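You operate a simulated robot arm through the tools that you are given. There is no shell and no other tool. Be economical: measure what you need, move in short steps, check, and stop when the job is done.

Carry out the task below with a simulated robot arm. There is one attempt and no reset: what you move stays moved.

## Task
Stack the salts blue tub from the top of the laundry counter on top of the starch blue tub. Put two of the white treat tubs from the top of the desk on the top of the blue table. Switch the upper heat switch on. Fetch the pink bowl and set it on the upper shelf under the grey counter. Close the pump door. Put the tall grey bottle on the top open shelf of the desk. Take the small white bottle and put it on the member card on the top of the desk. Open the wall cabinet door, put the orange bandana from the bottom shelf of the wall cabinet on top of the flat white box on the top of the grey counter, then shut the door. Turn the portion dial to 2. Put the white scrub brush on the top of the desk away on the steel grate in the tub. Open the purifier door. Do these in any order. Set down upright: tall grey bottle, small white bottle.

The check looks at the end state, three seconds after you hand in, the way a careful person would. Anything else that was tipped, shoved, dropped, spilled or broken makes it a failure.

## Robot
A 6-joint arm with a two-finger parallel gripper on a trunk, on a base that drives. Base frame: it is fixed to the floor where the robot stands at the start and does not move with it; the origin is under the middle of the robot, x ahead of it, y to its left, z up; the surface under the hand at the start is at about z = 900. Readings come in mm, rad, newtons and seconds.
With the tool pointing down near the work surface it reaches from about 280 to 680 mm from the robot's upright axis, wherever it stands. Its first joint turns from -2.897 to 2.897 rad. Places, roughly: blue tub [500, 0, 1000]; flat white box [-1750, 750, 1000]; member card [-1750, -500, 1000]; orange bandana (15x8x2 cm) [-2500, -500, 1400]; pink bowl (12x12x6 cm) [-4200, 1600, 800]; portion dial [-2200, -600, 900]; pump door [-3100, 2700, 1000]; purifier door [-3000, 1500, 900]; small white bottle [-2000, -500, 1000]; steel grate in the tub [-4300, 1600, 800]; tall grey bottle [-2000, 750, 1000]; top of the blue table [-2900, 900, 800]; top open shelf of the desk [-2100, -700, 500]; upper heat switch [-3700, 1700, 700]; upper shelf under the grey counter [-2000, 1000, 400]; wall cabinet door [-2500, -500, 1500]; white scrub brush (10x6x6 cm) [-1900, -700, 900]; white treat tub [-1000, -1000, 1000]. Payload 1.57 kg.
The tool frame sits at the grasp point between the pads (the TCP): z along the fingers, y along the line on which they close. The tips reach 30 mm beyond it. Largest opening 110 mm; finger width 24, thickness 12; the body of the gripper, 48 by 112 mm, starts 78 mm behind the TCP.
Orientation is that of the tool frame in the base frame, as a unit quaternion [x, y, z, w]. With the fingers straight down and closing along the base's y, the tool's x points along the base's -x, its y along +y and its z along -z.

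## Interface
- The arm moves only by the tool drive_tool. Its argument "plan" is a list of rows, each an object (a shift or turn left out is 0, a gripper value left out holds the last) with "travel": the shift along the base's x, y, z in mm, a list of three; "delta_rot": the turn, a rotation vector about the base's x, y, z in rad, a list of three. In form: [{"travel": [dx, dy, dz], "delta_rot": [ax, ay, az]}, ...]. A call has 1 to 20 rows; each row is the pose to reach, as a shift and turn from the pose commanded when the call began. "grip" is the opening, from 0 (shut) to 1 (fully open), set as the call begins (left out, the last holds). Each row takes 0.2 s and may step no farther than 50 mm and 0.15 rad from the row before; otherwise, or with a gripper value out of range, the whole call is refused. Where a pose cannot be reached the arm comes as near as it can. A force on the tool above 40 N (or 10 N above the force at the start of the call, whichever is more), or a blocked arm, ends the call early, and 0.2 s more pass. Each finger travels about 108 mm/s and halts on what it meets, pressing with about 40 N; the grip force reading is that of the motor and also rises with nothing between the fingers. The clock runs only during rows and for 0.2 s after the last one: add rows that repeat a pose to give the fingers time. The reply holds the time, the measured pose of the TCP, the force on the tool along the base axes, the opening and the grip force, in the units named above and with some noise, with the torque about the TCP (base axes, N m) and any sound that the robot's microphone picked up.
- Cameras (640 x 400 px; columns grow to the right, rows downward): "scene" is now at [52.4, 128.7, 1674.3]; the picture's right is [-0.15, -0.99, 0.00], its down [-0.79, 0.12, -0.60] and it looks along [0.59, -0.09, -0.80] (base axes); focal length 293 px, centre (320, 200). "wrist" rides on the gripper at [70, 16, -141] in the tool frame; the picture's right is [-0.23, 0.97, 0.00], its down [-0.86, -0.20, -0.48] and it looks along [-0.47, -0.11, 0.88] (tool axes); focal length 222 px, centre (320, 200). There is no depth. A picture from a camera that has moved, and an enlarged one, comes with that camera's place and axes in the base frame and with its lens.
- grab_frame(camera): a new picture of that camera. The clock stands still meanwhile.
- move_column(by): slides the trunk up (or, below 0, down) by that many mm; the arm and the scene camera ride with it, the base frame stays. It gives what a move gives, with no picture.
- drive_base(legs): drives the robot by 1 to 6 legs, each [ahead, left, turn to the left] in mm, mm and rad, along the robot's own axes; the way and the turn of a leg run together, so that a leg with both is an arc; at most 1500 mm and 3.142 rad a leg. The arm and the cameras ride along, it lands a little off, and it stops where it bumps. It gives what a move gives.
- pan_tilt(pan, tilt): turns the head with the scene camera to pan (to the left, within 2.094 rad either way) and tilt (down, from -0.506 to 1.204), counted from straight ahead of the robot. It gives what a move gives.
- inspect(camera, box): a new picture of the part [left, top, right, bottom] of that camera's present view, enlarged. The clock stands still meanwhile.
- job_done(): hands the job in; it is judged then, once.

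Work in short steps. Places have to be worked out from the pictures, the camera data and where the tool is seen: move nearer, look again, correct. Check each grasp and each placing, and mend what went wrong. You have 546 turns and 336 pictures in all, those below and enlarged ones among them. Open the gripper and draw the arm clear of the work before you hand the job in, unless the task says otherwise; then end with one line.

The tools are called as a command line: name --argument value ..., lists and objects as JSON in quotes. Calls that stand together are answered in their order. drive_tool: Moves the arm, as the interface text tells. Its arguments: {"type":"object","properties":{"plan":{"type":"array","items":{"type":"object","properties":{"travel":{"type":"array","items":{"type":"number"}},"delta_rot":{"type":"array","items":{"type":"number"}}}}},"grip":{"type":"number"}},"required":["plan"]} The other tools are called the same way: move_column (by) slides the trunk up or down; drive_base (legs) drives the base; pan_tilt (pan, tilt) turns the head that bears the scene camera; grab_frame (camera) takes a picture; inspect (camera, box) takes an enlarged picture of a part of a camera's view; job_done () hands the job in.

At the start:

```text
t: 0.0
tcp_pos: [468.4, -36.6, 1223.5]
orientation: [0.0, 1.0, -0.001, 0.0]
contact_force: [0.3, -0.8, 0.4]
ft_torque: [0.05, -0.04, -0.02]
gripper_width: 109.9
gripper_force: 0.1
trunk travel left (down, up): [-275.0, 315.0]
robot x, y, heading: [2.1, -3.8, 0.002]
head pan, tilt: [-0.147, 0.932]
```

scene: 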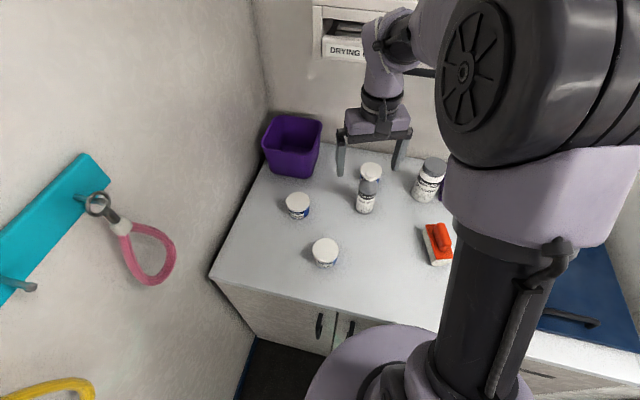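
wrist: 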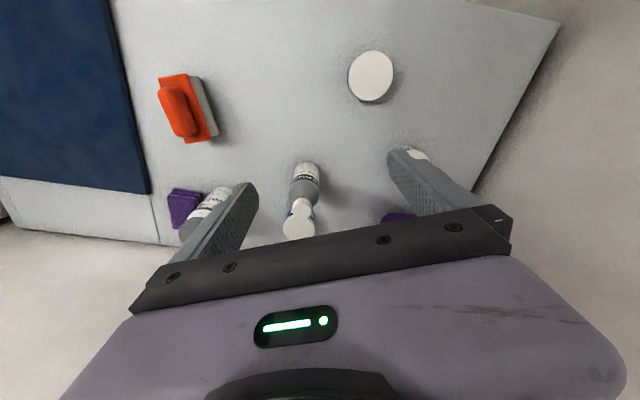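

I see three small tubs with white lids on the laundry counter; I'll enlarge to read their labels.

inspect --camera "scene" --box '[260, 140, 480, 280]'

inspect --camera "wrist" --box '[140, 30, 480, 250]'

```text
2.86 times, centred on (370, 210) of scene
camera zoom: at [52.4, 128.7, 1674.3], right [-0.15, -0.99, 0.0], down [-0.79, 0.12, -0.6], along [0.59, -0.09, -0.8], focal length 838 px, centre (177, 171)
```

zoom: 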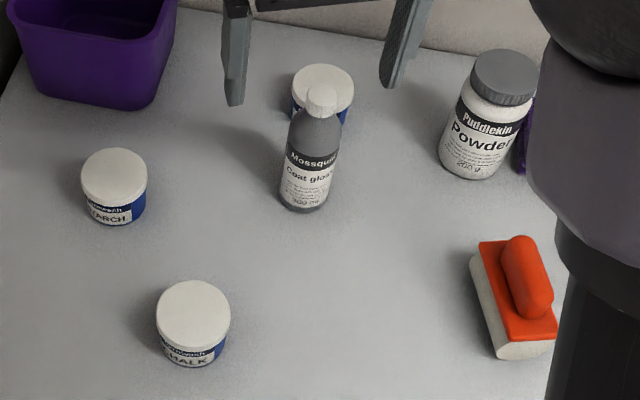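

```text
1.82 times, centred on (310, 140) of wrist
camera zoom: at [398.0, -20.3, 1363.9], right [0.23, 0.97, 0.0], down [0.86, -0.2, 0.48], along [0.47, -0.11, -0.88], focal length 404 px, centre (338, 309)
```

zoom: 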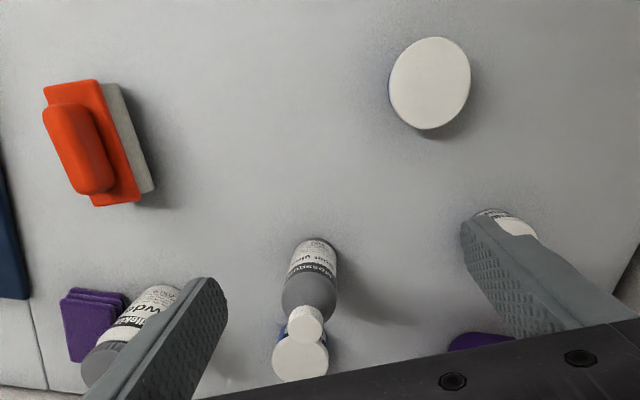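

Starch is the left tub (~600,115), chalk is in front, and the one hidden behind the bottle (~677,-139) should be salts. It's at the edge of reach, so I drive a little ahead and look again.

drive_base --legs '[[60, 0, 0]]'

grab_frame --camera "wrist"

```text
t: 0.9
tcp_pos: [484.0, -34.2, 1223.5]
orientation: [0.001, 1.0, 0.0, 0.0]
contact_force: [0.7, 0.0, 0.3]
ft_torque: [-0.02, -0.05, 0.02]
gripper_width: 109.6
gripper_force: 0.0
trunk travel left (down, up): [-275.0, 315.0]
robot x, y, heading: [19.0, 3.6, -0.007]
head pan, tilt: [-0.147, 0.932]
stopped in leg 1: the robot was blocked; the commanded pose is now the measured one
```

```text
331 pictures are left
camera wrist: at [414.9, -18.0, 1364.0], right [0.23, 0.97, 0.0], down [0.85, -0.2, 0.48], along [0.47, -0.11, -0.88], focal length 222 px, centre (320, 200)
```

wrist: 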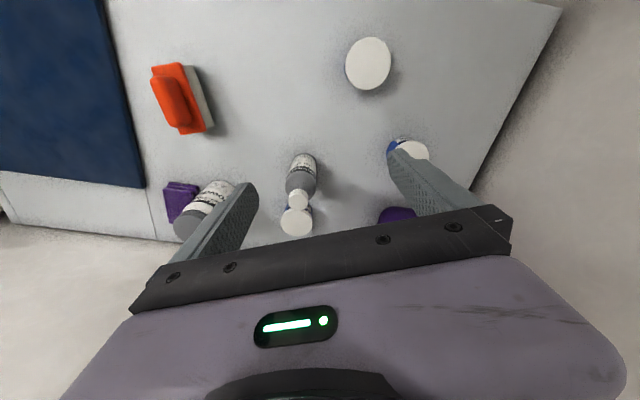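

Both cameras agree the salts tub is at about (678,-136). I move above it, turned by +0.5 rad so the camera and body clear the bottle, staying high.

drive_tool --plan '[{"travel": [40, -20, -10], "delta_rot": [0, 0, 0.12]}, {"travel": [80, -40, -20], "delta_rot": [0, 0, 0.24]}, {"travel": [120, -60, -30], "delta_rot": [0, 0, 0.36]}, {"travel": [150, -80, -40], "delta_rot": [0, 0, 0.45]}, {"travel": [180, -102, -50], "delta_rot": [0, 0, 0.5]}, {"travel": [180, -102, -50], "delta_rot": [0, 0, 0.5]}]' --grip 1

grab_frame --camera "wrist"

grab_frame --camera "scene"

```text
t: 1.3
tcp_pos: [518.8, -45.7, 1213.9]
orientation: [-0.052, 0.999, 0.002, -0.004]
contact_force: [-11.6, 20.8, 0.8]
ft_torque: [-3.75, -1.98, -0.01]
gripper_width: 109.8
gripper_force: 0.0
trunk travel left (down, up): [-275.0, 315.0]
robot x, y, heading: [17.5, 1.7, -0.001]
head pan, tilt: [-0.147, 0.932]
stopped in row 2: the force on the tool passed its limit at 144 N (the readings are from after the stop); the commanded pose is now the measured one
```

```text
330 pictures are left
camera wrist: at [448.5, -37.7, 1356.0], right [0.12, 0.99, 0.0], down [0.88, -0.11, 0.47], along [0.47, -0.05, -0.88], focal length 222 px, centre (320, 200)
```

wrist: 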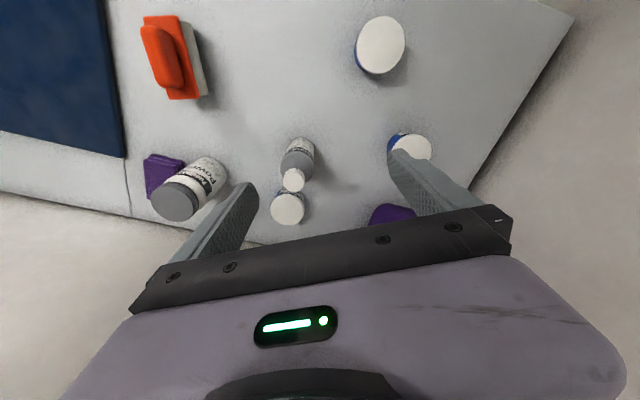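

```text
329 pictures are left
camera scene: at [68.8, 134.2, 1674.2], right [-0.15, -0.99, 0.0], down [-0.79, 0.12, -0.6], along [0.59, -0.09, -0.8], focal length 293 px, centre (320, 200)
```

scene: 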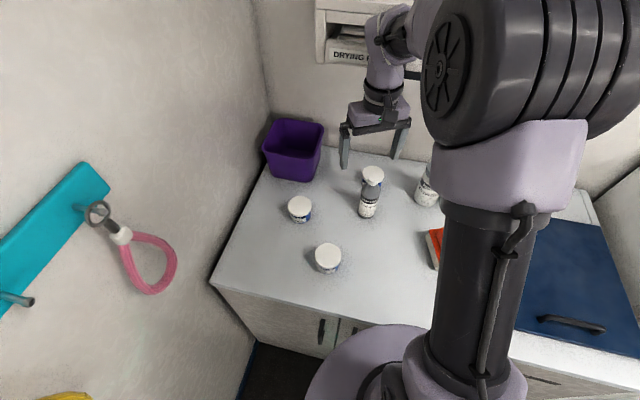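

Something was hit up high — probably the wall-mounted "DRYING" unit near the wrist. I back off and look up.

drive_tool --plan '[{"travel": [-40, 5, 0]}]'

pan_tilt --pan -0.1 --tilt 0.45

grab_frame --camera "scene"

```text
t: 1.7
tcp_pos: [479.8, -43.5, 1213.8]
orientation: [-0.051, 0.999, 0.002, -0.003]
contact_force: [-0.9, -0.8, -0.4]
ft_torque: [-0.03, -0.06, 0.01]
gripper_width: 110.3
gripper_force: 0.1
trunk travel left (down, up): [-275.0, 315.0]
robot x, y, heading: [13.4, 0.0, -0.007]
head pan, tilt: [-0.147, 0.932]
```

```text
t: 2.7
tcp_pos: [483.2, -44.1, 1212.4]
orientation: [-0.051, 0.999, 0.003, -0.004]
contact_force: [0.0, -0.4, 0.6]
ft_torque: [-0.02, 0.01, -0.01]
gripper_width: 110.0
gripper_force: 0.0
trunk travel left (down, up): [-275.0, 315.0]
robot x, y, heading: [15.5, 3.0, -0.002]
head pan, tilt: [-0.099, 0.45]
```

```text
328 pictures are left
camera scene: at [90.3, 133.3, 1714.8], right [-0.1, -0.99, 0.0], down [-0.43, 0.04, -0.9], along [0.9, -0.09, -0.44], focal length 293 px, centre (320, 200)
```

scene: 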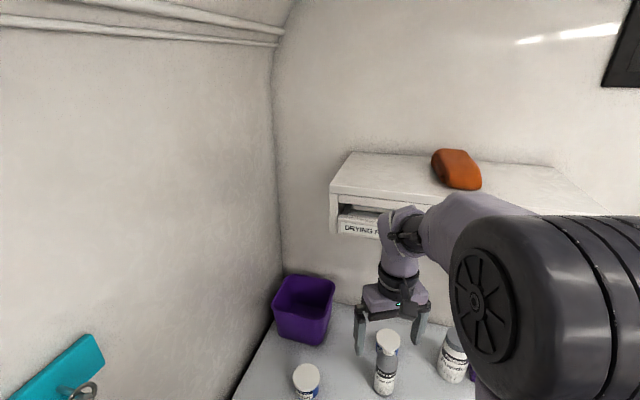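

A wall shelf (underside about z 1420, front about x 540) sticks out over the counter; the wrist hit its front. I lower the trunk so the forearm passes beneath it.

move_column --by -200

drive_tool --plan '[{"travel": [0, 0, 45]}, {"travel": [0, 0, 90]}, {"travel": [0, 0, 90]}]'

grab_frame --camera "scene"

```text
t: 4.8
tcp_pos: [482.1, -43.7, 1013.6]
orientation: [-0.05, 0.999, 0.003, -0.005]
contact_force: [0.2, 0.2, -0.3]
ft_torque: [-0.01, -0.03, -0.01]
gripper_width: 110.1
gripper_force: 0.0
trunk travel left (down, up): [-75.0, 515.0]
robot x, y, heading: [20.7, 4.1, -0.003]
head pan, tilt: [-0.099, 0.45]
```

```text
t: 5.6
tcp_pos: [483.0, -43.6, 1103.8]
orientation: [-0.052, 0.999, 0.002, -0.005]
contact_force: [-0.4, 0.4, 0.4]
ft_torque: [-0.01, -0.02, 0.0]
gripper_width: 110.0
gripper_force: 0.1
trunk travel left (down, up): [-75.0, 515.0]
robot x, y, heading: [20.9, 3.9, -0.006]
head pan, tilt: [-0.099, 0.45]
```

```text
327 pictures are left
camera scene: at [90.0, 133.3, 1514.9], right [-0.1, -0.99, 0.0], down [-0.43, 0.04, -0.9], along [0.9, -0.09, -0.44], focal length 293 px, centre (320, 200)
```

scene: 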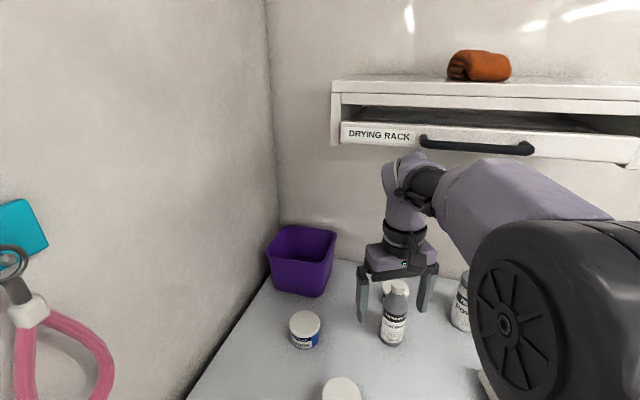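

The wrist is now clear under the drying rack. Moving above the salts tub.

drive_tool --plan '[{"travel": [40, -20, 0], "delta_rot": [0, 0, 0.1]}, {"travel": [80, -40, 0], "delta_rot": [0, 0, 0.2]}, {"travel": [120, -60, 0], "delta_rot": [0, 0, 0.3]}, {"travel": [160, -80, 0], "delta_rot": [0, 0, 0.4]}, {"travel": [195, -93, 0], "delta_rot": [0, 0, 0.4]}, {"travel": [195, -93, 0], "delta_rot": [0, 0, 0.4]}]'

grab_frame --camera "wrist"

grab_frame --camera "scene"

```text
t: 7.2
tcp_pos: [548.0, -70.3, 1095.7]
orientation: [-0.263, 0.965, -0.001, -0.014]
contact_force: [0.5, -0.4, 0.5]
ft_torque: [-0.01, 0.0, 0.0]
gripper_width: 110.2
gripper_force: 0.0
out of reach, approached as far as the arm can: row 5, 6
trunk travel left (down, up): [-75.0, 515.0]
robot x, y, heading: [-62.4, 42.0, 0.008]
head pan, tilt: [-0.099, 0.45]
stopped in row 6: the arm was blocked; the commanded pose is now the measured one
```

```text
326 pictures are left
camera wrist: at [482.2, -90.7, 1238.3], right [-0.3, 0.95, 0.0], down [0.85, 0.27, 0.45], along [0.43, 0.14, -0.89], focal length 222 px, centre (320, 200)
```

wrist: 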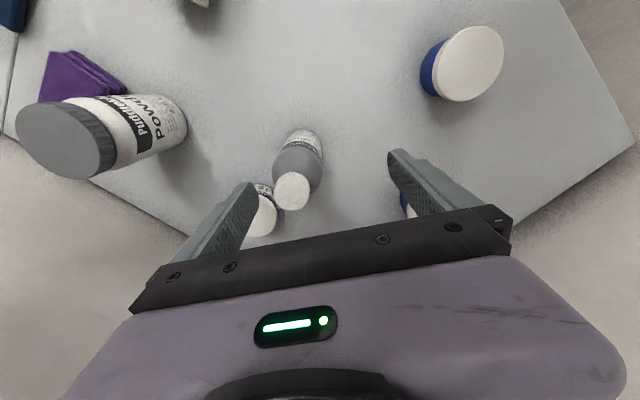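

```text
325 pictures are left
camera scene: at [-13.5, 186.3, 1516.4], right [-0.09, -1.0, 0.01], down [-0.42, 0.03, -0.91], along [0.9, -0.09, -0.42], focal length 293 px, centre (320, 200)
```

scene: 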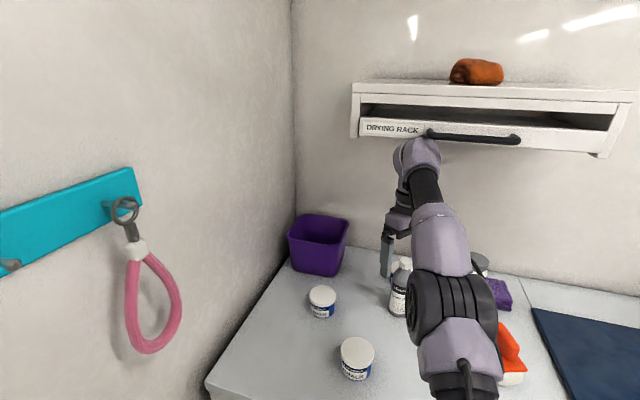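

The base got pushed back (-62,42): the wrist top reaches ~280 mm above the TCP, and triangulation puts the shelf underside near z 1363, front x 637. I retract, straighten, and bring the base back; then I'll go in lower, left of the bottle.

drive_tool --plan '[{"travel": [-40, 10, 0]}, {"travel": [-80, 20, 0], "delta_rot": [0, 0, -0.13]}, {"travel": [-110, 40, 0], "delta_rot": [0, 0, -0.26]}, {"travel": [-130, 60, 0], "delta_rot": [0, 0, -0.4]}, {"travel": [-130, 70, 0], "delta_rot": [0, 0, -0.53]}, {"travel": [-130, 70, 0], "delta_rot": [0, 0, -0.53]}]' --grip 0.8

drive_base --legs '[[80, -38, 0]]'

grab_frame --camera "scene"

grab_frame --camera "wrist"

```text
t: 8.6
tcp_pos: [433.0, -21.1, 1085.5]
orientation: [0.005, 1.0, 0.01, -0.013]
contact_force: [-0.2, -0.5, -0.4]
ft_torque: [0.02, 0.0, 0.01]
gripper_width: 88.1
gripper_force: 0.1
trunk travel left (down, up): [-75.0, 515.0]
robot x, y, heading: [-64.4, 38.9, 0.006]
head pan, tilt: [-0.099, 0.45]
```

```text
t: 9.9
tcp_pos: [511.3, -59.8, 1085.0]
orientation: [0.004, 1.0, 0.01, -0.013]
contact_force: [0.6, -0.5, -1.0]
ft_torque: [-0.02, 0.01, 0.01]
gripper_width: 88.0
gripper_force: 0.1
trunk travel left (down, up): [-75.0, 515.0]
robot x, y, heading: [18.1, -0.1, 0.004]
head pan, tilt: [-0.099, 0.45]
stopped in leg 1: the robot was blocked; the commanded pose is now the measured one
```

```text
324 pictures are left
camera scene: at [87.3, 129.7, 1515.0], right [-0.1, -1.0, 0.0], down [-0.43, 0.04, -0.9], along [0.9, -0.09, -0.43], focal length 293 px, centre (320, 200)
```

scene: 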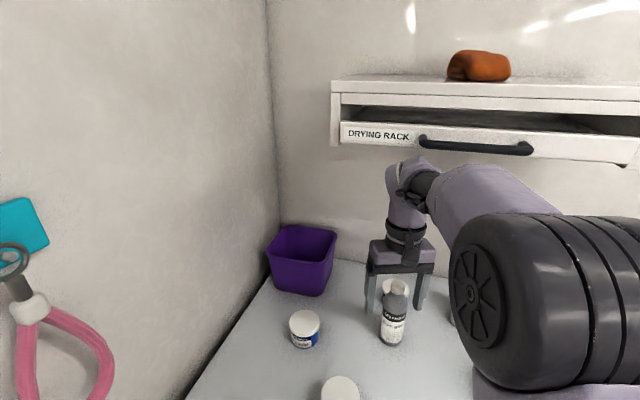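

```text
323 pictures are left
camera wrist: at [444.7, -45.3, 1228.9], right [0.24, 0.97, 0.01], down [0.87, -0.22, 0.45], along [0.44, -0.1, -0.89], focal length 222 px, centre (320, 200)
```

wrist: 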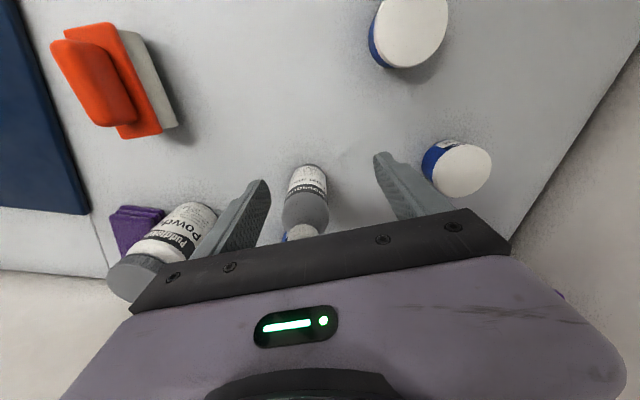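

Base is back. Now I go left of the bottle at lower height: to (500,20,1030), then (600,20), then around to salts.

drive_tool --plan '[{"travel": [-20, 40, 0]}, {"travel": [-20, 80, 0]}, {"travel": [-10, 80, -40]}, {"travel": [20, 80, -62]}, {"travel": [60, 80, -65]}, {"travel": [95, 78, -65]}, {"travel": [125, 50, -65]}, {"travel": [145, 20, -65]}, {"travel": [158, -20, -65]}, {"travel": [165, -50, -65]}, {"travel": [167, -76, -65]}, {"travel": [167, -76, -65]}]'

grab_frame --camera "scene"

grab_frame --camera "wrist"

```text
t: 12.5
tcp_pos: [666.7, -126.6, 1014.9]
orientation: [0.004, 1.0, 0.01, -0.012]
contact_force: [0.0, -0.1, 0.6]
ft_torque: [-0.01, 0.0, 0.03]
gripper_width: 88.0
gripper_force: 0.0
out of reach, approached as far as the arm can: row 10, 11, 12
trunk travel left (down, up): [-75.0, 515.0]
robot x, y, heading: [19.2, -2.2, 0.001]
head pan, tilt: [-0.099, 0.45]
```

```text
322 pictures are left
camera scene: at [87.2, 129.5, 1515.0], right [-0.1, -1.0, 0.0], down [-0.43, 0.04, -0.9], along [0.9, -0.09, -0.43], focal length 293 px, centre (320, 200)
```

scene: 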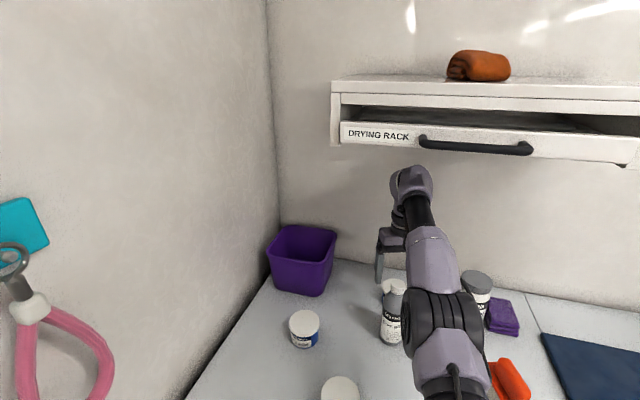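

```text
321 pictures are left
camera wrist: at [600.1, -113.6, 1158.6], right [0.24, 0.97, 0.01], down [0.86, -0.22, 0.45], along [0.44, -0.09, -0.89], focal length 222 px, centre (320, 200)
```

wrist: 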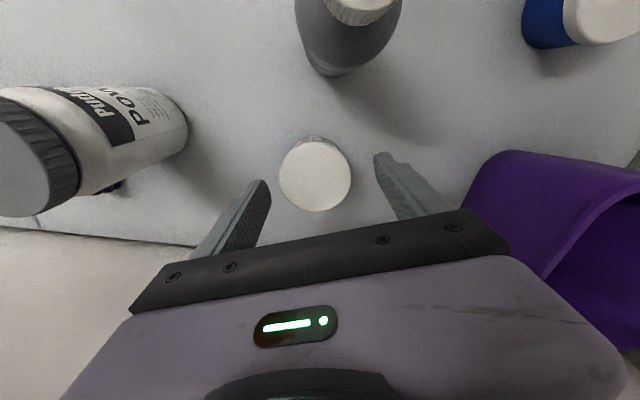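

Salts lid is centred near (675,-133), between the fingers. I descend; checking where the arm gets to.

drive_tool --plan '[{"travel": [0, 0, -40]}, {"travel": [0, 0, -60]}, {"travel": [0, 0, -60]}]'

grab_frame --camera "wrist"

```text
t: 13.3
tcp_pos: [677.5, -129.0, 957.3]
orientation: [0.004, 1.0, 0.01, -0.014]
contact_force: [-0.1, -0.5, -0.1]
ft_torque: [0.0, -0.01, 0.0]
gripper_width: 88.1
gripper_force: 0.0
out of reach, approached as far as the arm can: row 1, 2, 3
trunk travel left (down, up): [-75.0, 515.0]
robot x, y, heading: [16.2, -0.6, 0.004]
head pan, tilt: [-0.099, 0.45]
```

```text
320 pictures are left
camera wrist: at [610.7, -114.0, 1100.3], right [0.24, 0.97, 0.01], down [0.87, -0.22, 0.45], along [0.44, -0.1, -0.89], focal length 222 px, centre (320, 200)
```

wrist: 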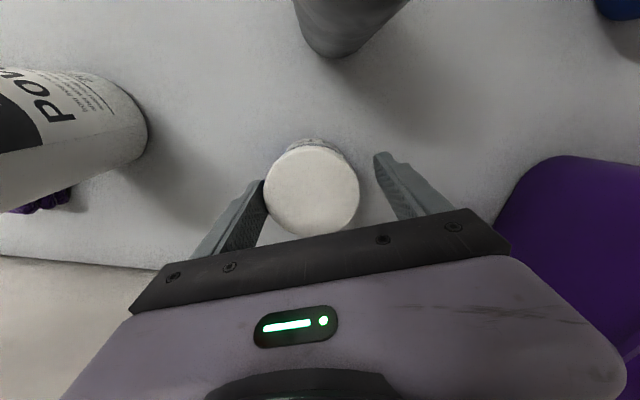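

Tub centre ≈ (673,-134). I shift y by -5, down to ~940, and close gently.

drive_tool --plan '[{"travel": [-4, -5, 0]}, {"travel": [-4, -5, -18]}, {"travel": [-4, -5, -18]}]'

drive_tool --plan '[{"travel": [0, 0, 0]}, {"travel": [0, 0, 0]}, {"travel": [0, 0, 0]}]' --grip 0.55

grab_frame --camera "wrist"

```text
t: 14.1
tcp_pos: [678.2, -133.1, 939.8]
orientation: [0.005, 1.0, 0.011, -0.014]
contact_force: [-0.3, -0.5, -0.7]
ft_torque: [-0.02, 0.02, -0.01]
gripper_width: 87.9
gripper_force: 0.1
out of reach, approached as far as the arm can: row 1, 2, 3
trunk travel left (down, up): [-75.0, 515.0]
robot x, y, heading: [14.8, -1.0, 0.003]
head pan, tilt: [-0.099, 0.45]
```

```text
t: 14.9
tcp_pos: [679.2, -133.7, 940.8]
orientation: [0.005, 1.0, 0.011, -0.015]
contact_force: [-0.2, 0.0, 1.0]
ft_torque: [0.0, 0.02, -0.01]
gripper_width: 70.1
gripper_force: 39.9
trunk travel left (down, up): [-75.0, 515.0]
robot x, y, heading: [12.7, -2.0, 0.005]
head pan, tilt: [-0.099, 0.45]
```

```text
319 pictures are left
camera wrist: at [612.4, -119.5, 1083.7], right [0.24, 0.97, 0.01], down [0.87, -0.22, 0.45], along [0.44, -0.09, -0.89], focal length 222 px, centre (320, 200)
```

wrist: 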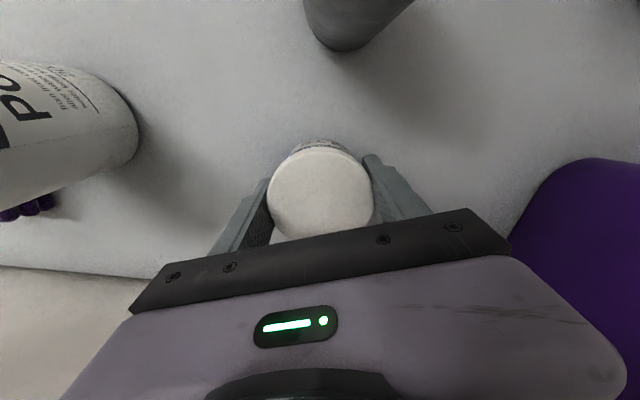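

Gripped at 70 mm. I lift and swing it round behind the bottle toward the starch tub.

drive_tool --plan '[{"travel": [-3, 0, 40]}, {"travel": [-8, 0, 80]}, {"travel": [-12, 0, 90]}, {"travel": [-15, 40, 90]}, {"travel": [-22, 80, 90]}, {"travel": [-40, 118, 90]}, {"travel": [-65, 150, 90]}, {"travel": [-80, 180, 90]}, {"travel": [-85, 215, 90]}, {"travel": [-85, 240, 90]}, {"travel": [-85, 240, 90]}]'

grab_frame --camera "wrist"

grab_frame --camera "scene"

```text
t: 17.3
tcp_pos: [592.9, 109.1, 1033.1]
orientation: [0.004, 1.0, 0.01, -0.014]
contact_force: [0.3, -0.2, -1.0]
ft_torque: [0.02, 0.01, 0.0]
gripper_width: 69.7
gripper_force: 39.9
out of reach, approached as far as the arm can: row 2, 3
trunk travel left (down, up): [-75.0, 515.0]
robot x, y, heading: [14.1, -3.9, 0.005]
head pan, tilt: [-0.099, 0.45]
```

```text
318 pictures are left
camera wrist: at [527.2, 122.1, 1174.2], right [0.24, 0.97, 0.01], down [0.87, -0.22, 0.45], along [0.44, -0.1, -0.89], focal length 222 px, centre (320, 200)
```

wrist: 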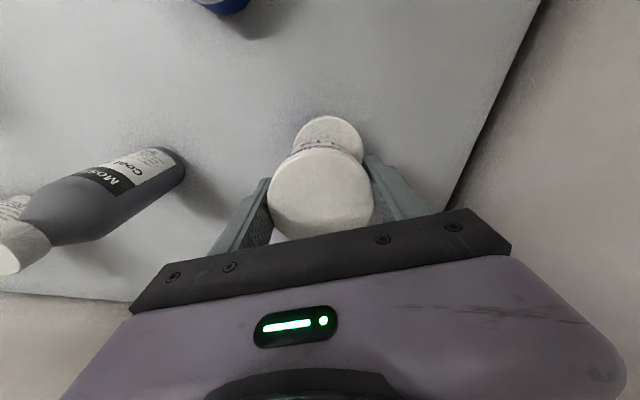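

```text
317 pictures are left
camera scene: at [87.7, 129.8, 1514.9], right [-0.1, -1.0, 0.0], down [-0.43, 0.04, -0.9], along [0.9, -0.09, -0.44], focal length 293 px, centre (320, 200)
```

scene: 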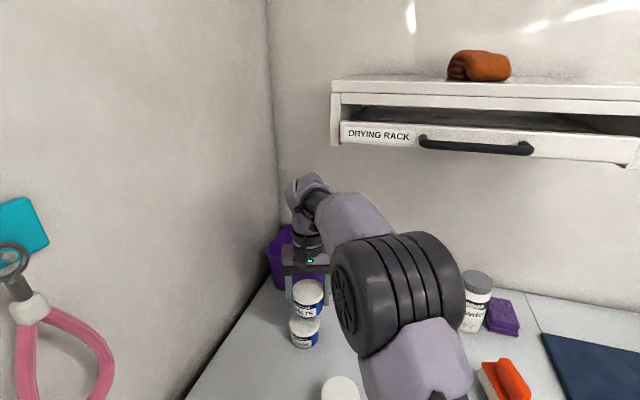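

Label reads "...LTS" – correct tub. I enlarge the wrist view to align it with the starch lid beneath.

inspect --camera "wrist" --box '[240, 90, 400, 250]'

inspect --camera "scene" --box '[260, 250, 360, 360]'

```text
2.50 times, centred on (320, 170) of wrist
camera zoom: at [527.2, 122.1, 1174.2], right [0.24, 0.97, 0.01], down [0.87, -0.22, 0.45], along [0.44, -0.1, -0.89], focal length 555 px, centre (320, 275)
```

zoom: 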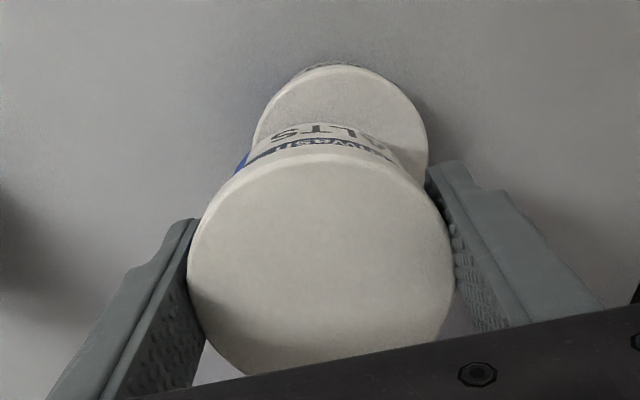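

```text
3.64 times, centred on (310, 305) of scene
camera zoom: at [87.7, 129.8, 1514.9], right [-0.1, -1.0, 0.0], down [-0.43, 0.04, -0.9], along [0.9, -0.09, -0.44], focal length 1066 px, centre (356, -182)
```

zoom: 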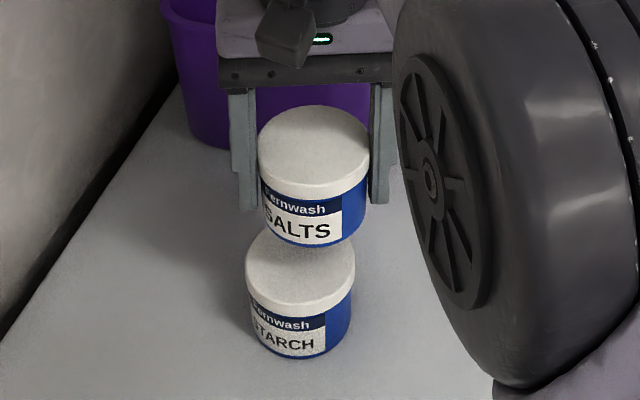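

Offsets measured two ways: shift about (-8,+11), then lower 43 mm so it rests on the lid.

drive_tool --plan '[{"travel": [-8, 11, 0]}, {"travel": [-8, 11, -25]}, {"travel": [-8, 11, -38]}, {"travel": [-8, 11, -42]}, {"travel": [-8, 11, -42]}]'

inspect --camera "scene" --box '[260, 250, 360, 360]'

```text
t: 18.5
tcp_pos: [584.1, 117.2, 991.6]
orientation: [0.004, 1.0, 0.011, -0.012]
contact_force: [5.9, 3.7, 31.1]
ft_torque: [0.08, -0.16, 0.01]
gripper_width: 70.3
gripper_force: 39.4
trunk travel left (down, up): [-75.0, 515.0]
robot x, y, heading: [15.9, -1.9, 0.005]
head pan, tilt: [-0.099, 0.45]
```

```text
3.64 times, centred on (310, 305) of scene
camera zoom: at [85.5, 129.7, 1515.2], right [-0.1, -1.0, 0.0], down [-0.43, 0.04, -0.9], along [0.9, -0.09, -0.43], focal length 1066 px, centre (356, -182)
```

zoom: 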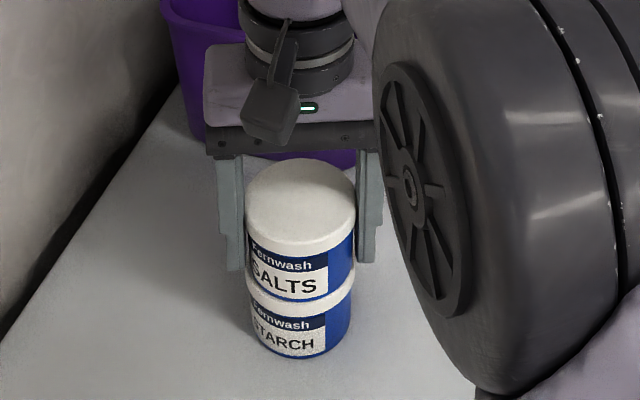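

In contact and aligned. I open and lift away.

drive_tool --plan '[{"travel": [0, 0, 1]}, {"travel": [0, 0, 1]}, {"travel": [0, 0, 20]}, {"travel": [0, 0, 60]}, {"travel": [-40, 0, 70]}, {"travel": [-90, 0, 70]}, {"travel": [-130, 0, 70]}]' --grip 1

inspect --camera "scene" --box '[220, 200, 420, 400]'

```text
t: 20.1
tcp_pos: [453.5, 118.5, 1059.8]
orientation: [0.005, 1.0, 0.01, -0.014]
contact_force: [0.0, 0.2, -0.4]
ft_torque: [0.04, 0.0, 0.0]
gripper_width: 110.1
gripper_force: 0.0
trunk travel left (down, up): [-75.0, 515.0]
robot x, y, heading: [21.6, 0.4, 0.004]
head pan, tilt: [-0.099, 0.45]
```

```text
2.00 times, centred on (320, 300) of scene
camera zoom: at [87.1, 129.6, 1515.0], right [-0.1, -1.0, 0.0], down [-0.43, 0.04, -0.9], along [0.9, -0.09, -0.43], focal length 586 px, centre (320, 0)
```

zoom: 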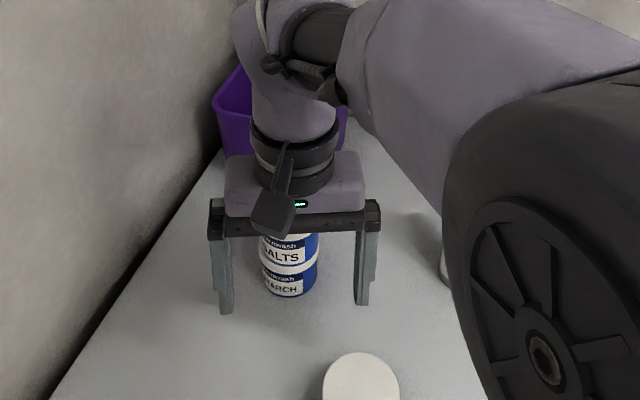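

Task 1 done: SALTS sits on STARCH. I tuck the arm, raise the trunk, and look around left and right.

drive_tool --plan '[{"travel": [-30, -30, 20]}, {"travel": [-60, -60, 50]}, {"travel": [-90, -90, 80]}, {"travel": [-110, -115, 100]}, {"travel": [-110, -115, 100]}]'

move_column --by 200

drive_base --legs '[[-250, 0, 0]]'

pan_tilt --pan 2.09 --tilt 0.4

grab_frame --camera "scene"

pan_tilt --pan -2.09 --tilt 0.4

grab_frame --camera "scene"

```text
refused: row 2 steps farther than a row can; nothing moved
```

```text
t: 22.3
tcp_pos: [455.6, 118.5, 1259.7]
orientation: [0.004, 1.0, 0.009, -0.014]
contact_force: [0.2, -0.1, -0.4]
ft_torque: [0.01, 0.03, 0.0]
gripper_width: 110.0
gripper_force: 0.0
trunk travel left (down, up): [-275.0, 315.0]
robot x, y, heading: [18.7, -1.3, 0.005]
head pan, tilt: [-0.099, 0.45]
```

```text
t: 24.1
tcp_pos: [204.7, 116.3, 1258.5]
orientation: [0.006, 1.0, 0.01, -0.013]
contact_force: [-0.1, 0.2, 0.1]
ft_torque: [-0.02, -0.05, -0.01]
gripper_width: 110.1
gripper_force: 0.0
trunk travel left (down, up): [-275.0, 315.0]
robot x, y, heading: [-231.5, -2.0, -0.002]
head pan, tilt: [-0.099, 0.45]
```

```text
t: 26.1
tcp_pos: [205.4, 115.7, 1260.0]
orientation: [0.006, 1.0, 0.01, -0.013]
contact_force: [0.1, -1.0, 0.5]
ft_torque: [0.02, -0.02, 0.0]
gripper_width: 110.0
gripper_force: 0.0
trunk travel left (down, up): [-275.0, 315.0]
robot x, y, heading: [-232.2, -1.2, 0.002]
head pan, tilt: [2.089, 0.4]
```

```text
312 pictures are left
camera scene: at [-297.4, 218.8, 1719.6], right [0.87, 0.49, 0.0], down [0.19, -0.34, -0.92], along [-0.46, 0.8, -0.39], focal length 293 px, centre (320, 200)
```

scene: 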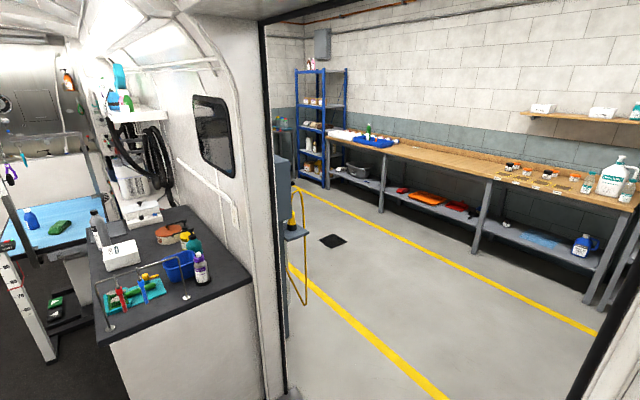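

```text
t: 29.5
tcp_pos: [206.4, 116.4, 1259.3]
orientation: [0.005, 1.0, 0.01, -0.013]
contact_force: [-0.1, -0.3, -0.9]
ft_torque: [0.01, 0.01, -0.01]
gripper_width: 110.0
gripper_force: 0.1
trunk travel left (down, up): [-275.0, 315.0]
robot x, y, heading: [-233.8, -4.5, -0.001]
head pan, tilt: [-2.089, 0.4]
```

```text
311 pictures are left
camera scene: at [-297.5, 57.8, 1719.6], right [-0.87, 0.5, 0.0], down [0.19, 0.34, -0.92], along [-0.46, -0.8, -0.39], focal length 293 px, centre (320, 200)
```

scene: 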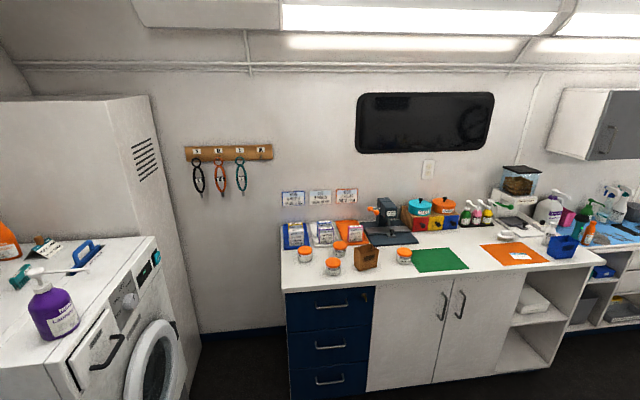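

I see the van interior: desk on the right, grey counter on the left. I tuck the arm, then drive back and turn around.

drive_tool --plan '[{"travel": [-25, -30, 20]}, {"travel": [-55, -60, 40]}, {"travel": [-85, -90, 60]}, {"travel": [-110, -115, 80]}, {"travel": [-120, -118, 80]}]'

drive_base --legs '[[-450, 0, 0], [0, 0, 3.1]]'

pan_tilt --pan 0.0 --tilt 0.4

grab_frame --camera "scene"

pan_tilt --pan 0.9 --tilt 0.6

grab_frame --camera "scene"

pan_tilt --pan -0.8 --tilt 0.5

grab_frame --camera "scene"

```text
t: 30.7
tcp_pos: [86.0, -3.3, 1339.1]
orientation: [0.006, 1.0, 0.009, -0.013]
contact_force: [0.1, -0.1, 0.4]
ft_torque: [-0.03, 0.0, -0.03]
gripper_width: 110.0
gripper_force: 0.1
trunk travel left (down, up): [-275.0, 315.0]
robot x, y, heading: [-230.3, 0.1, 0.001]
head pan, tilt: [-2.089, 0.4]
```

```text
t: 40.7
tcp_pos: [-999.7, 15.7, 1340.7]
orientation: [0.999, -0.029, 0.013, 0.01]
contact_force: [-0.2, -1.0, -0.7]
ft_torque: [0.03, 0.03, 0.02]
gripper_width: 110.0
gripper_force: 0.1
trunk travel left (down, up): [-275.0, 315.0]
robot x, y, heading: [-684.7, -0.4, 3.097]
head pan, tilt: [-2.089, 0.4]
```

```text
t: 42.7
tcp_pos: [-999.4, 15.6, 1338.8]
orientation: [0.999, -0.029, 0.013, 0.01]
contact_force: [0.4, 0.2, 0.0]
ft_torque: [-0.01, 0.01, -0.02]
gripper_width: 109.9
gripper_force: 0.0
trunk travel left (down, up): [-275.0, 315.0]
robot x, y, heading: [-685.1, -1.9, 3.094]
head pan, tilt: [0.0, 0.4]
```

```text
310 pictures are left
camera scene: at [-762.7, -138.7, 1719.6], right [0.05, 1.0, 0.0], down [0.39, -0.02, -0.92], along [-0.92, 0.04, -0.39], focal length 293 px, centre (320, 200)
```

scene: 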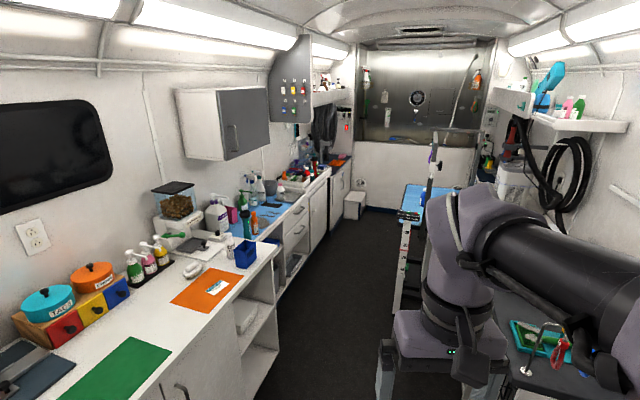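

```text
t: 43.9
tcp_pos: [-999.9, 15.8, 1339.3]
orientation: [0.999, -0.03, 0.012, 0.01]
contact_force: [-0.4, -0.3, 0.9]
ft_torque: [0.0, 0.03, 0.03]
gripper_width: 109.8
gripper_force: 0.0
trunk travel left (down, up): [-275.0, 315.0]
robot x, y, heading: [-680.3, -4.1, 3.091]
head pan, tilt: [0.901, 0.6]
```

```text
309 pictures are left
camera scene: at [-728.4, -209.7, 1701.4], right [-0.75, 0.66, 0.0], down [0.37, 0.42, -0.83], along [-0.54, -0.62, -0.56], focal length 293 px, centre (320, 200)
```

scene: 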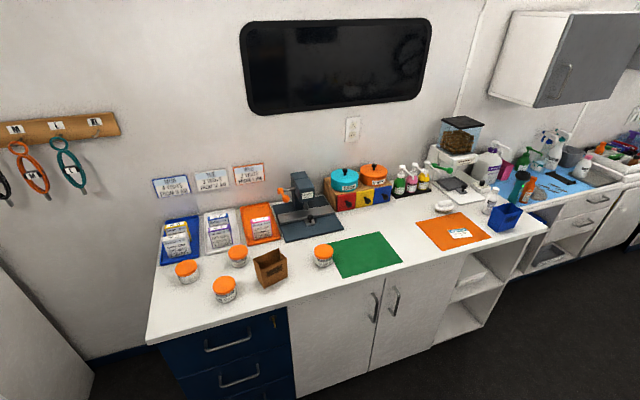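

```text
t: 45.6
tcp_pos: [-999.1, 15.1, 1340.4]
orientation: [0.999, -0.029, 0.013, 0.01]
contact_force: [0.1, 0.4, -0.3]
ft_torque: [-0.02, 0.01, -0.03]
gripper_width: 109.9
gripper_force: 0.1
trunk travel left (down, up): [-275.0, 315.0]
robot x, y, heading: [-681.6, 1.2, 3.098]
head pan, tilt: [-0.799, 0.499]
```

```text
308 pictures are left
camera scene: at [-730.4, -75.0, 1710.4], right [0.75, 0.66, 0.0], down [0.32, -0.36, -0.88], along [-0.58, 0.66, -0.48], focal length 293 px, centre (320, 200)
```

scene: 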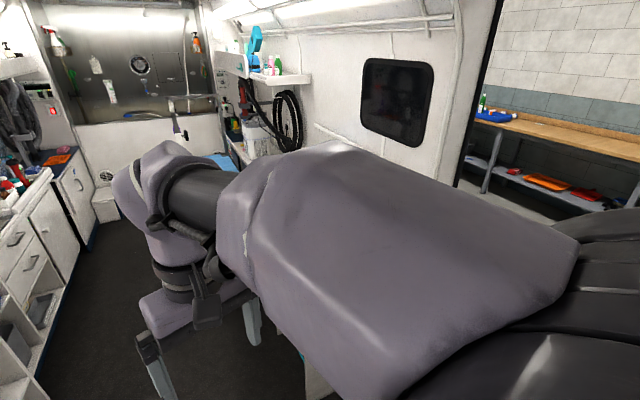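

I see the desk with orange-lid tubs, the orange mat with the card, brush, bottle, and feeder. Zooming in for detail.

pan_tilt --pan 0.9 --tilt 0.6

inspect --camera "scene" --box '[150, 160, 350, 310]'

inspect --camera "scene" --box '[390, 110, 550, 260]'

```text
t: 47.3
tcp_pos: [-998.9, 15.3, 1339.4]
orientation: [0.999, -0.029, 0.014, 0.01]
contact_force: [-0.4, -0.7, 0.4]
ft_torque: [-0.03, 0.02, 0.04]
gripper_width: 109.8
gripper_force: 0.0
trunk travel left (down, up): [-275.0, 315.0]
robot x, y, heading: [-681.4, -4.7, 3.09]
head pan, tilt: [0.901, 0.6]
```

```text
2.67 times, centred on (250, 235) of scene
camera zoom: at [-728.4, -209.7, 1701.4], right [-0.75, 0.66, 0.0], down [0.37, 0.43, -0.83], along [-0.54, -0.62, -0.56], focal length 782 px, centre (507, 107)
```

zoom: 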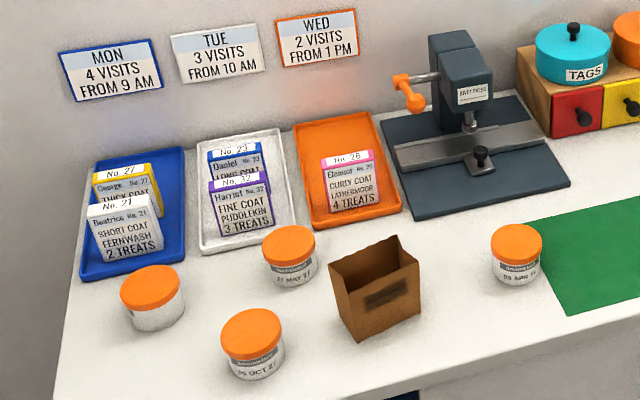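

```text
2.67 times, centred on (470, 185) of scene
camera zoom: at [-728.4, -209.7, 1701.4], right [-0.75, 0.66, 0.0], down [0.37, 0.43, -0.83], along [-0.54, -0.62, -0.56], focal length 782 px, centre (-80, 240)
```

zoom: 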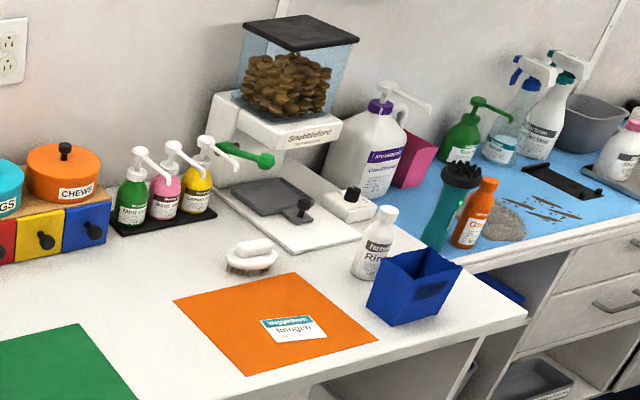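

The van's axis is rotated ~0.37 rad from the base frame. The desk front edge is about 810 mm off the robot; I turn to face the desk and approach near the treat tubs.

drive_base --legs '[[0, 0, 1.25], [330, -66, 0]]'

pan_tilt --pan 0.0 --tilt 0.9

grab_frame --camera "scene"

grab_frame --camera "wrist"

```text
t: 52.7
tcp_pos: [-953.0, -589.7, 1339.3]
orientation: [0.816, 0.578, 0.018, 0.001]
contact_force: [0.2, 0.5, 0.0]
ft_torque: [0.02, -0.03, -0.02]
gripper_width: 109.9
gripper_force: 0.2
trunk travel left (down, up): [-275.0, 315.0]
robot x, y, heading: [-850.1, -288.4, -1.9]
head pan, tilt: [0.901, 0.6]
```

```text
t: 53.9
tcp_pos: [-952.5, -588.6, 1339.2]
orientation: [0.816, 0.578, 0.017, 0.0]
contact_force: [0.4, -0.1, -0.1]
ft_torque: [-0.02, -0.01, 0.0]
gripper_width: 110.1
gripper_force: 0.1
trunk travel left (down, up): [-275.0, 315.0]
robot x, y, heading: [-849.2, -289.9, -1.894]
head pan, tilt: [0.0, 0.901]
```

```text
305 pictures are left
camera scene: at [-717.1, -396.3, 1684.1], right [-1.0, 0.08, 0.0], down [0.06, 0.72, -0.69], along [-0.05, -0.69, -0.72], focal length 293 px, centre (320, 200)
```

scene: 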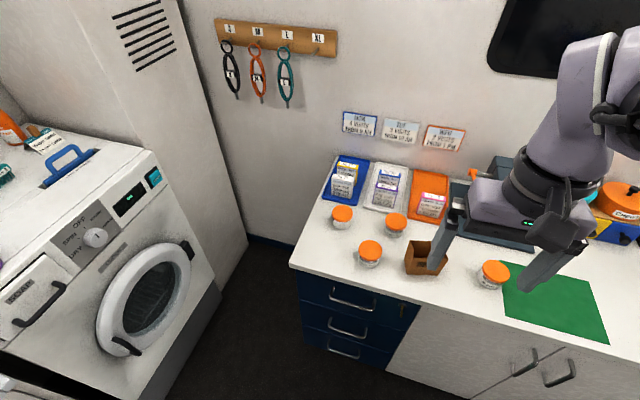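

```text
304 pictures are left
camera wrist: at [-919.0, -531.9, 1482.1], right [0.84, -0.54, 0.01], down [-0.48, -0.75, 0.45], along [-0.23, -0.39, -0.89], focal length 222 px, centre (320, 200)
```

wrist: 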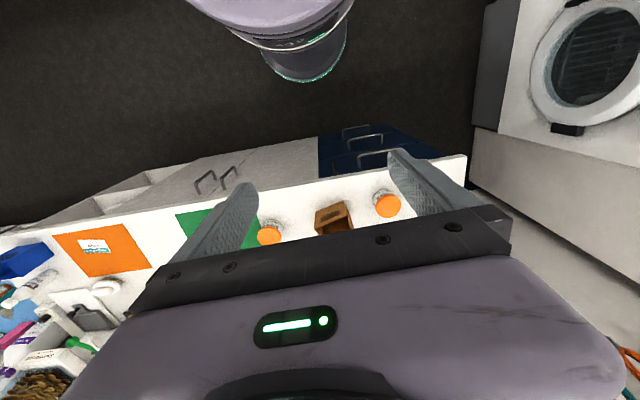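

Triangulated: tub A lid ≈ (-907,-882,950), tub D ≈ (-1242,-782). Both within reach; I go above tub A.

drive_tool --plan '[{"travel": [5, -30, -28]}, {"travel": [10, -60, -56]}, {"travel": [15, -90, -84]}, {"travel": [19, -120, -112]}, {"travel": [24, -150, -140]}, {"travel": [28, -180, -168]}, {"travel": [33, -210, -196]}, {"travel": [38, -240, -224]}, {"travel": [42, -270, -252]}, {"travel": [46, -292, -279]}, {"travel": [46, -292, -279]}]'

grab_frame --camera "wrist"

```text
t: 56.3
tcp_pos: [-908.5, -881.9, 1060.8]
orientation: [0.815, 0.579, 0.017, 0.001]
contact_force: [0.1, -0.3, -0.1]
ft_torque: [-0.01, -0.01, 0.01]
gripper_width: 110.0
gripper_force: 0.1
trunk travel left (down, up): [-275.0, 315.0]
robot x, y, heading: [-848.7, -293.2, -1.897]
head pan, tilt: [0.0, 0.901]
```

```text
303 pictures are left
camera wrist: at [-874.6, -824.1, 1202.6], right [0.84, -0.54, 0.01], down [-0.48, -0.75, 0.45], along [-0.23, -0.39, -0.89], focal length 222 px, centre (320, 200)
```

wrist: 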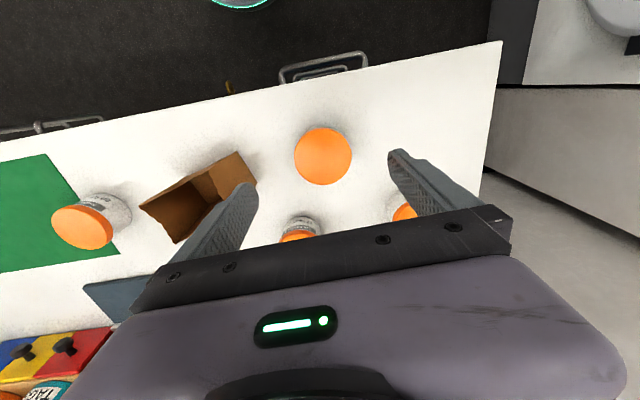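

Lid centre (-907,-888). The brown box is close to one finger, so I narrow to 86 mm and descend carefully.

drive_tool --plan '[{"travel": [3, -6, 0]}, {"travel": [3, -6, 0]}, {"travel": [3, -6, -40]}, {"travel": [3, -6, -75]}, {"travel": [3, -6, -95]}, {"travel": [3, -6, -95]}]' --grip 0.78

grab_frame --camera "wrist"

```text
t: 57.7
tcp_pos: [-903.5, -887.8, 963.4]
orientation: [0.815, 0.579, 0.016, 0.001]
contact_force: [0.7, -0.6, -0.3]
ft_torque: [-0.01, 0.0, -0.01]
gripper_width: 85.9
gripper_force: 0.0
trunk travel left (down, up): [-275.0, 315.0]
robot x, y, heading: [-850.9, -291.9, -1.898]
head pan, tilt: [0.0, 0.901]
```

```text
302 pictures are left
camera wrist: at [-870.3, -829.7, 1108.1], right [0.84, -0.54, 0.01], down [-0.48, -0.75, 0.45], along [-0.23, -0.39, -0.89], focal length 222 px, centre (320, 200)
```

wrist: 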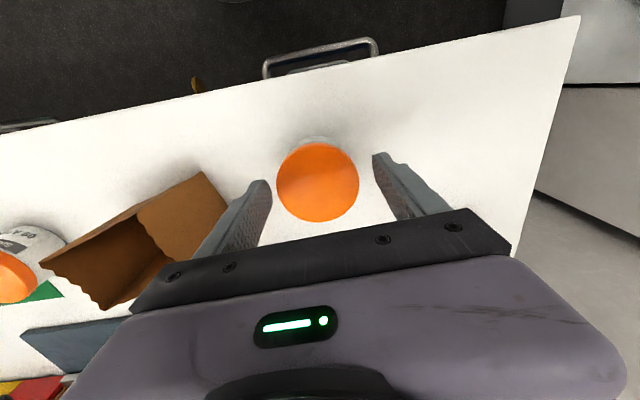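

Well centred. Lower to ~941 and close.

drive_tool --plan '[{"travel": [0, 0, -12]}, {"travel": [0, 0, -22]}, {"travel": [0, 0, -22]}]'

drive_tool --plan '[{"travel": [0, 0, 0]}, {"travel": [0, 0, 0]}, {"travel": [0, 0, 0]}]' --grip 0.5

drive_tool --plan '[{"travel": [0, 0, 40]}, {"travel": [0, 0, 80]}, {"travel": [0, 0, 120]}, {"travel": [0, 0, 160]}]'

grab_frame --camera "wrist"

```text
t: 58.5
tcp_pos: [-902.5, -888.6, 943.4]
orientation: [0.816, 0.578, 0.016, 0.001]
contact_force: [-0.1, -0.4, -0.8]
ft_torque: [0.01, 0.0, -0.01]
gripper_width: 86.1
gripper_force: 0.0
trunk travel left (down, up): [-275.0, 315.0]
robot x, y, heading: [-848.0, -283.0, -1.896]
head pan, tilt: [0.0, 0.901]
```

```text
t: 59.3
tcp_pos: [-902.9, -888.1, 944.0]
orientation: [0.816, 0.578, 0.016, 0.0]
contact_force: [0.0, 0.1, 0.4]
ft_torque: [-0.01, -0.03, -0.01]
gripper_width: 70.3
gripper_force: 39.5
trunk travel left (down, up): [-275.0, 315.0]
robot x, y, heading: [-849.1, -289.2, -1.897]
head pan, tilt: [0.0, 0.901]
```

```text
t: 60.3
tcp_pos: [-901.2, -885.7, 1104.2]
orientation: [0.816, 0.578, 0.018, 0.0]
contact_force: [0.0, 0.2, -0.1]
ft_torque: [0.03, 0.04, -0.02]
gripper_width: 70.6
gripper_force: 39.9
trunk travel left (down, up): [-275.0, 315.0]
robot x, y, heading: [-849.1, -288.9, -1.893]
head pan, tilt: [0.0, 0.901]
```

```text
301 pictures are left
camera wrist: at [-867.4, -828.3, 1246.8], right [0.84, -0.54, 0.01], down [-0.48, -0.75, 0.45], along [-0.23, -0.39, -0.89], focal length 222 px, centre (320, 200)
```

wrist: 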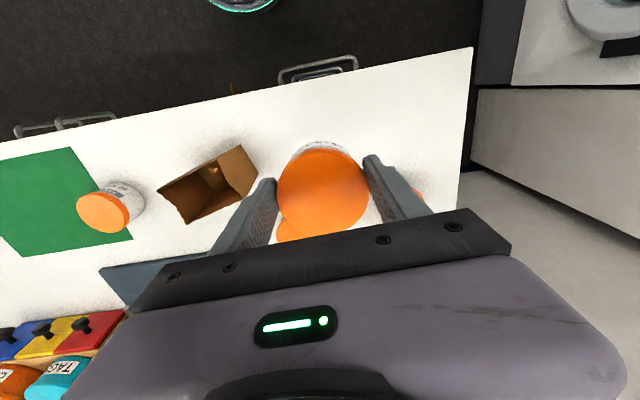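

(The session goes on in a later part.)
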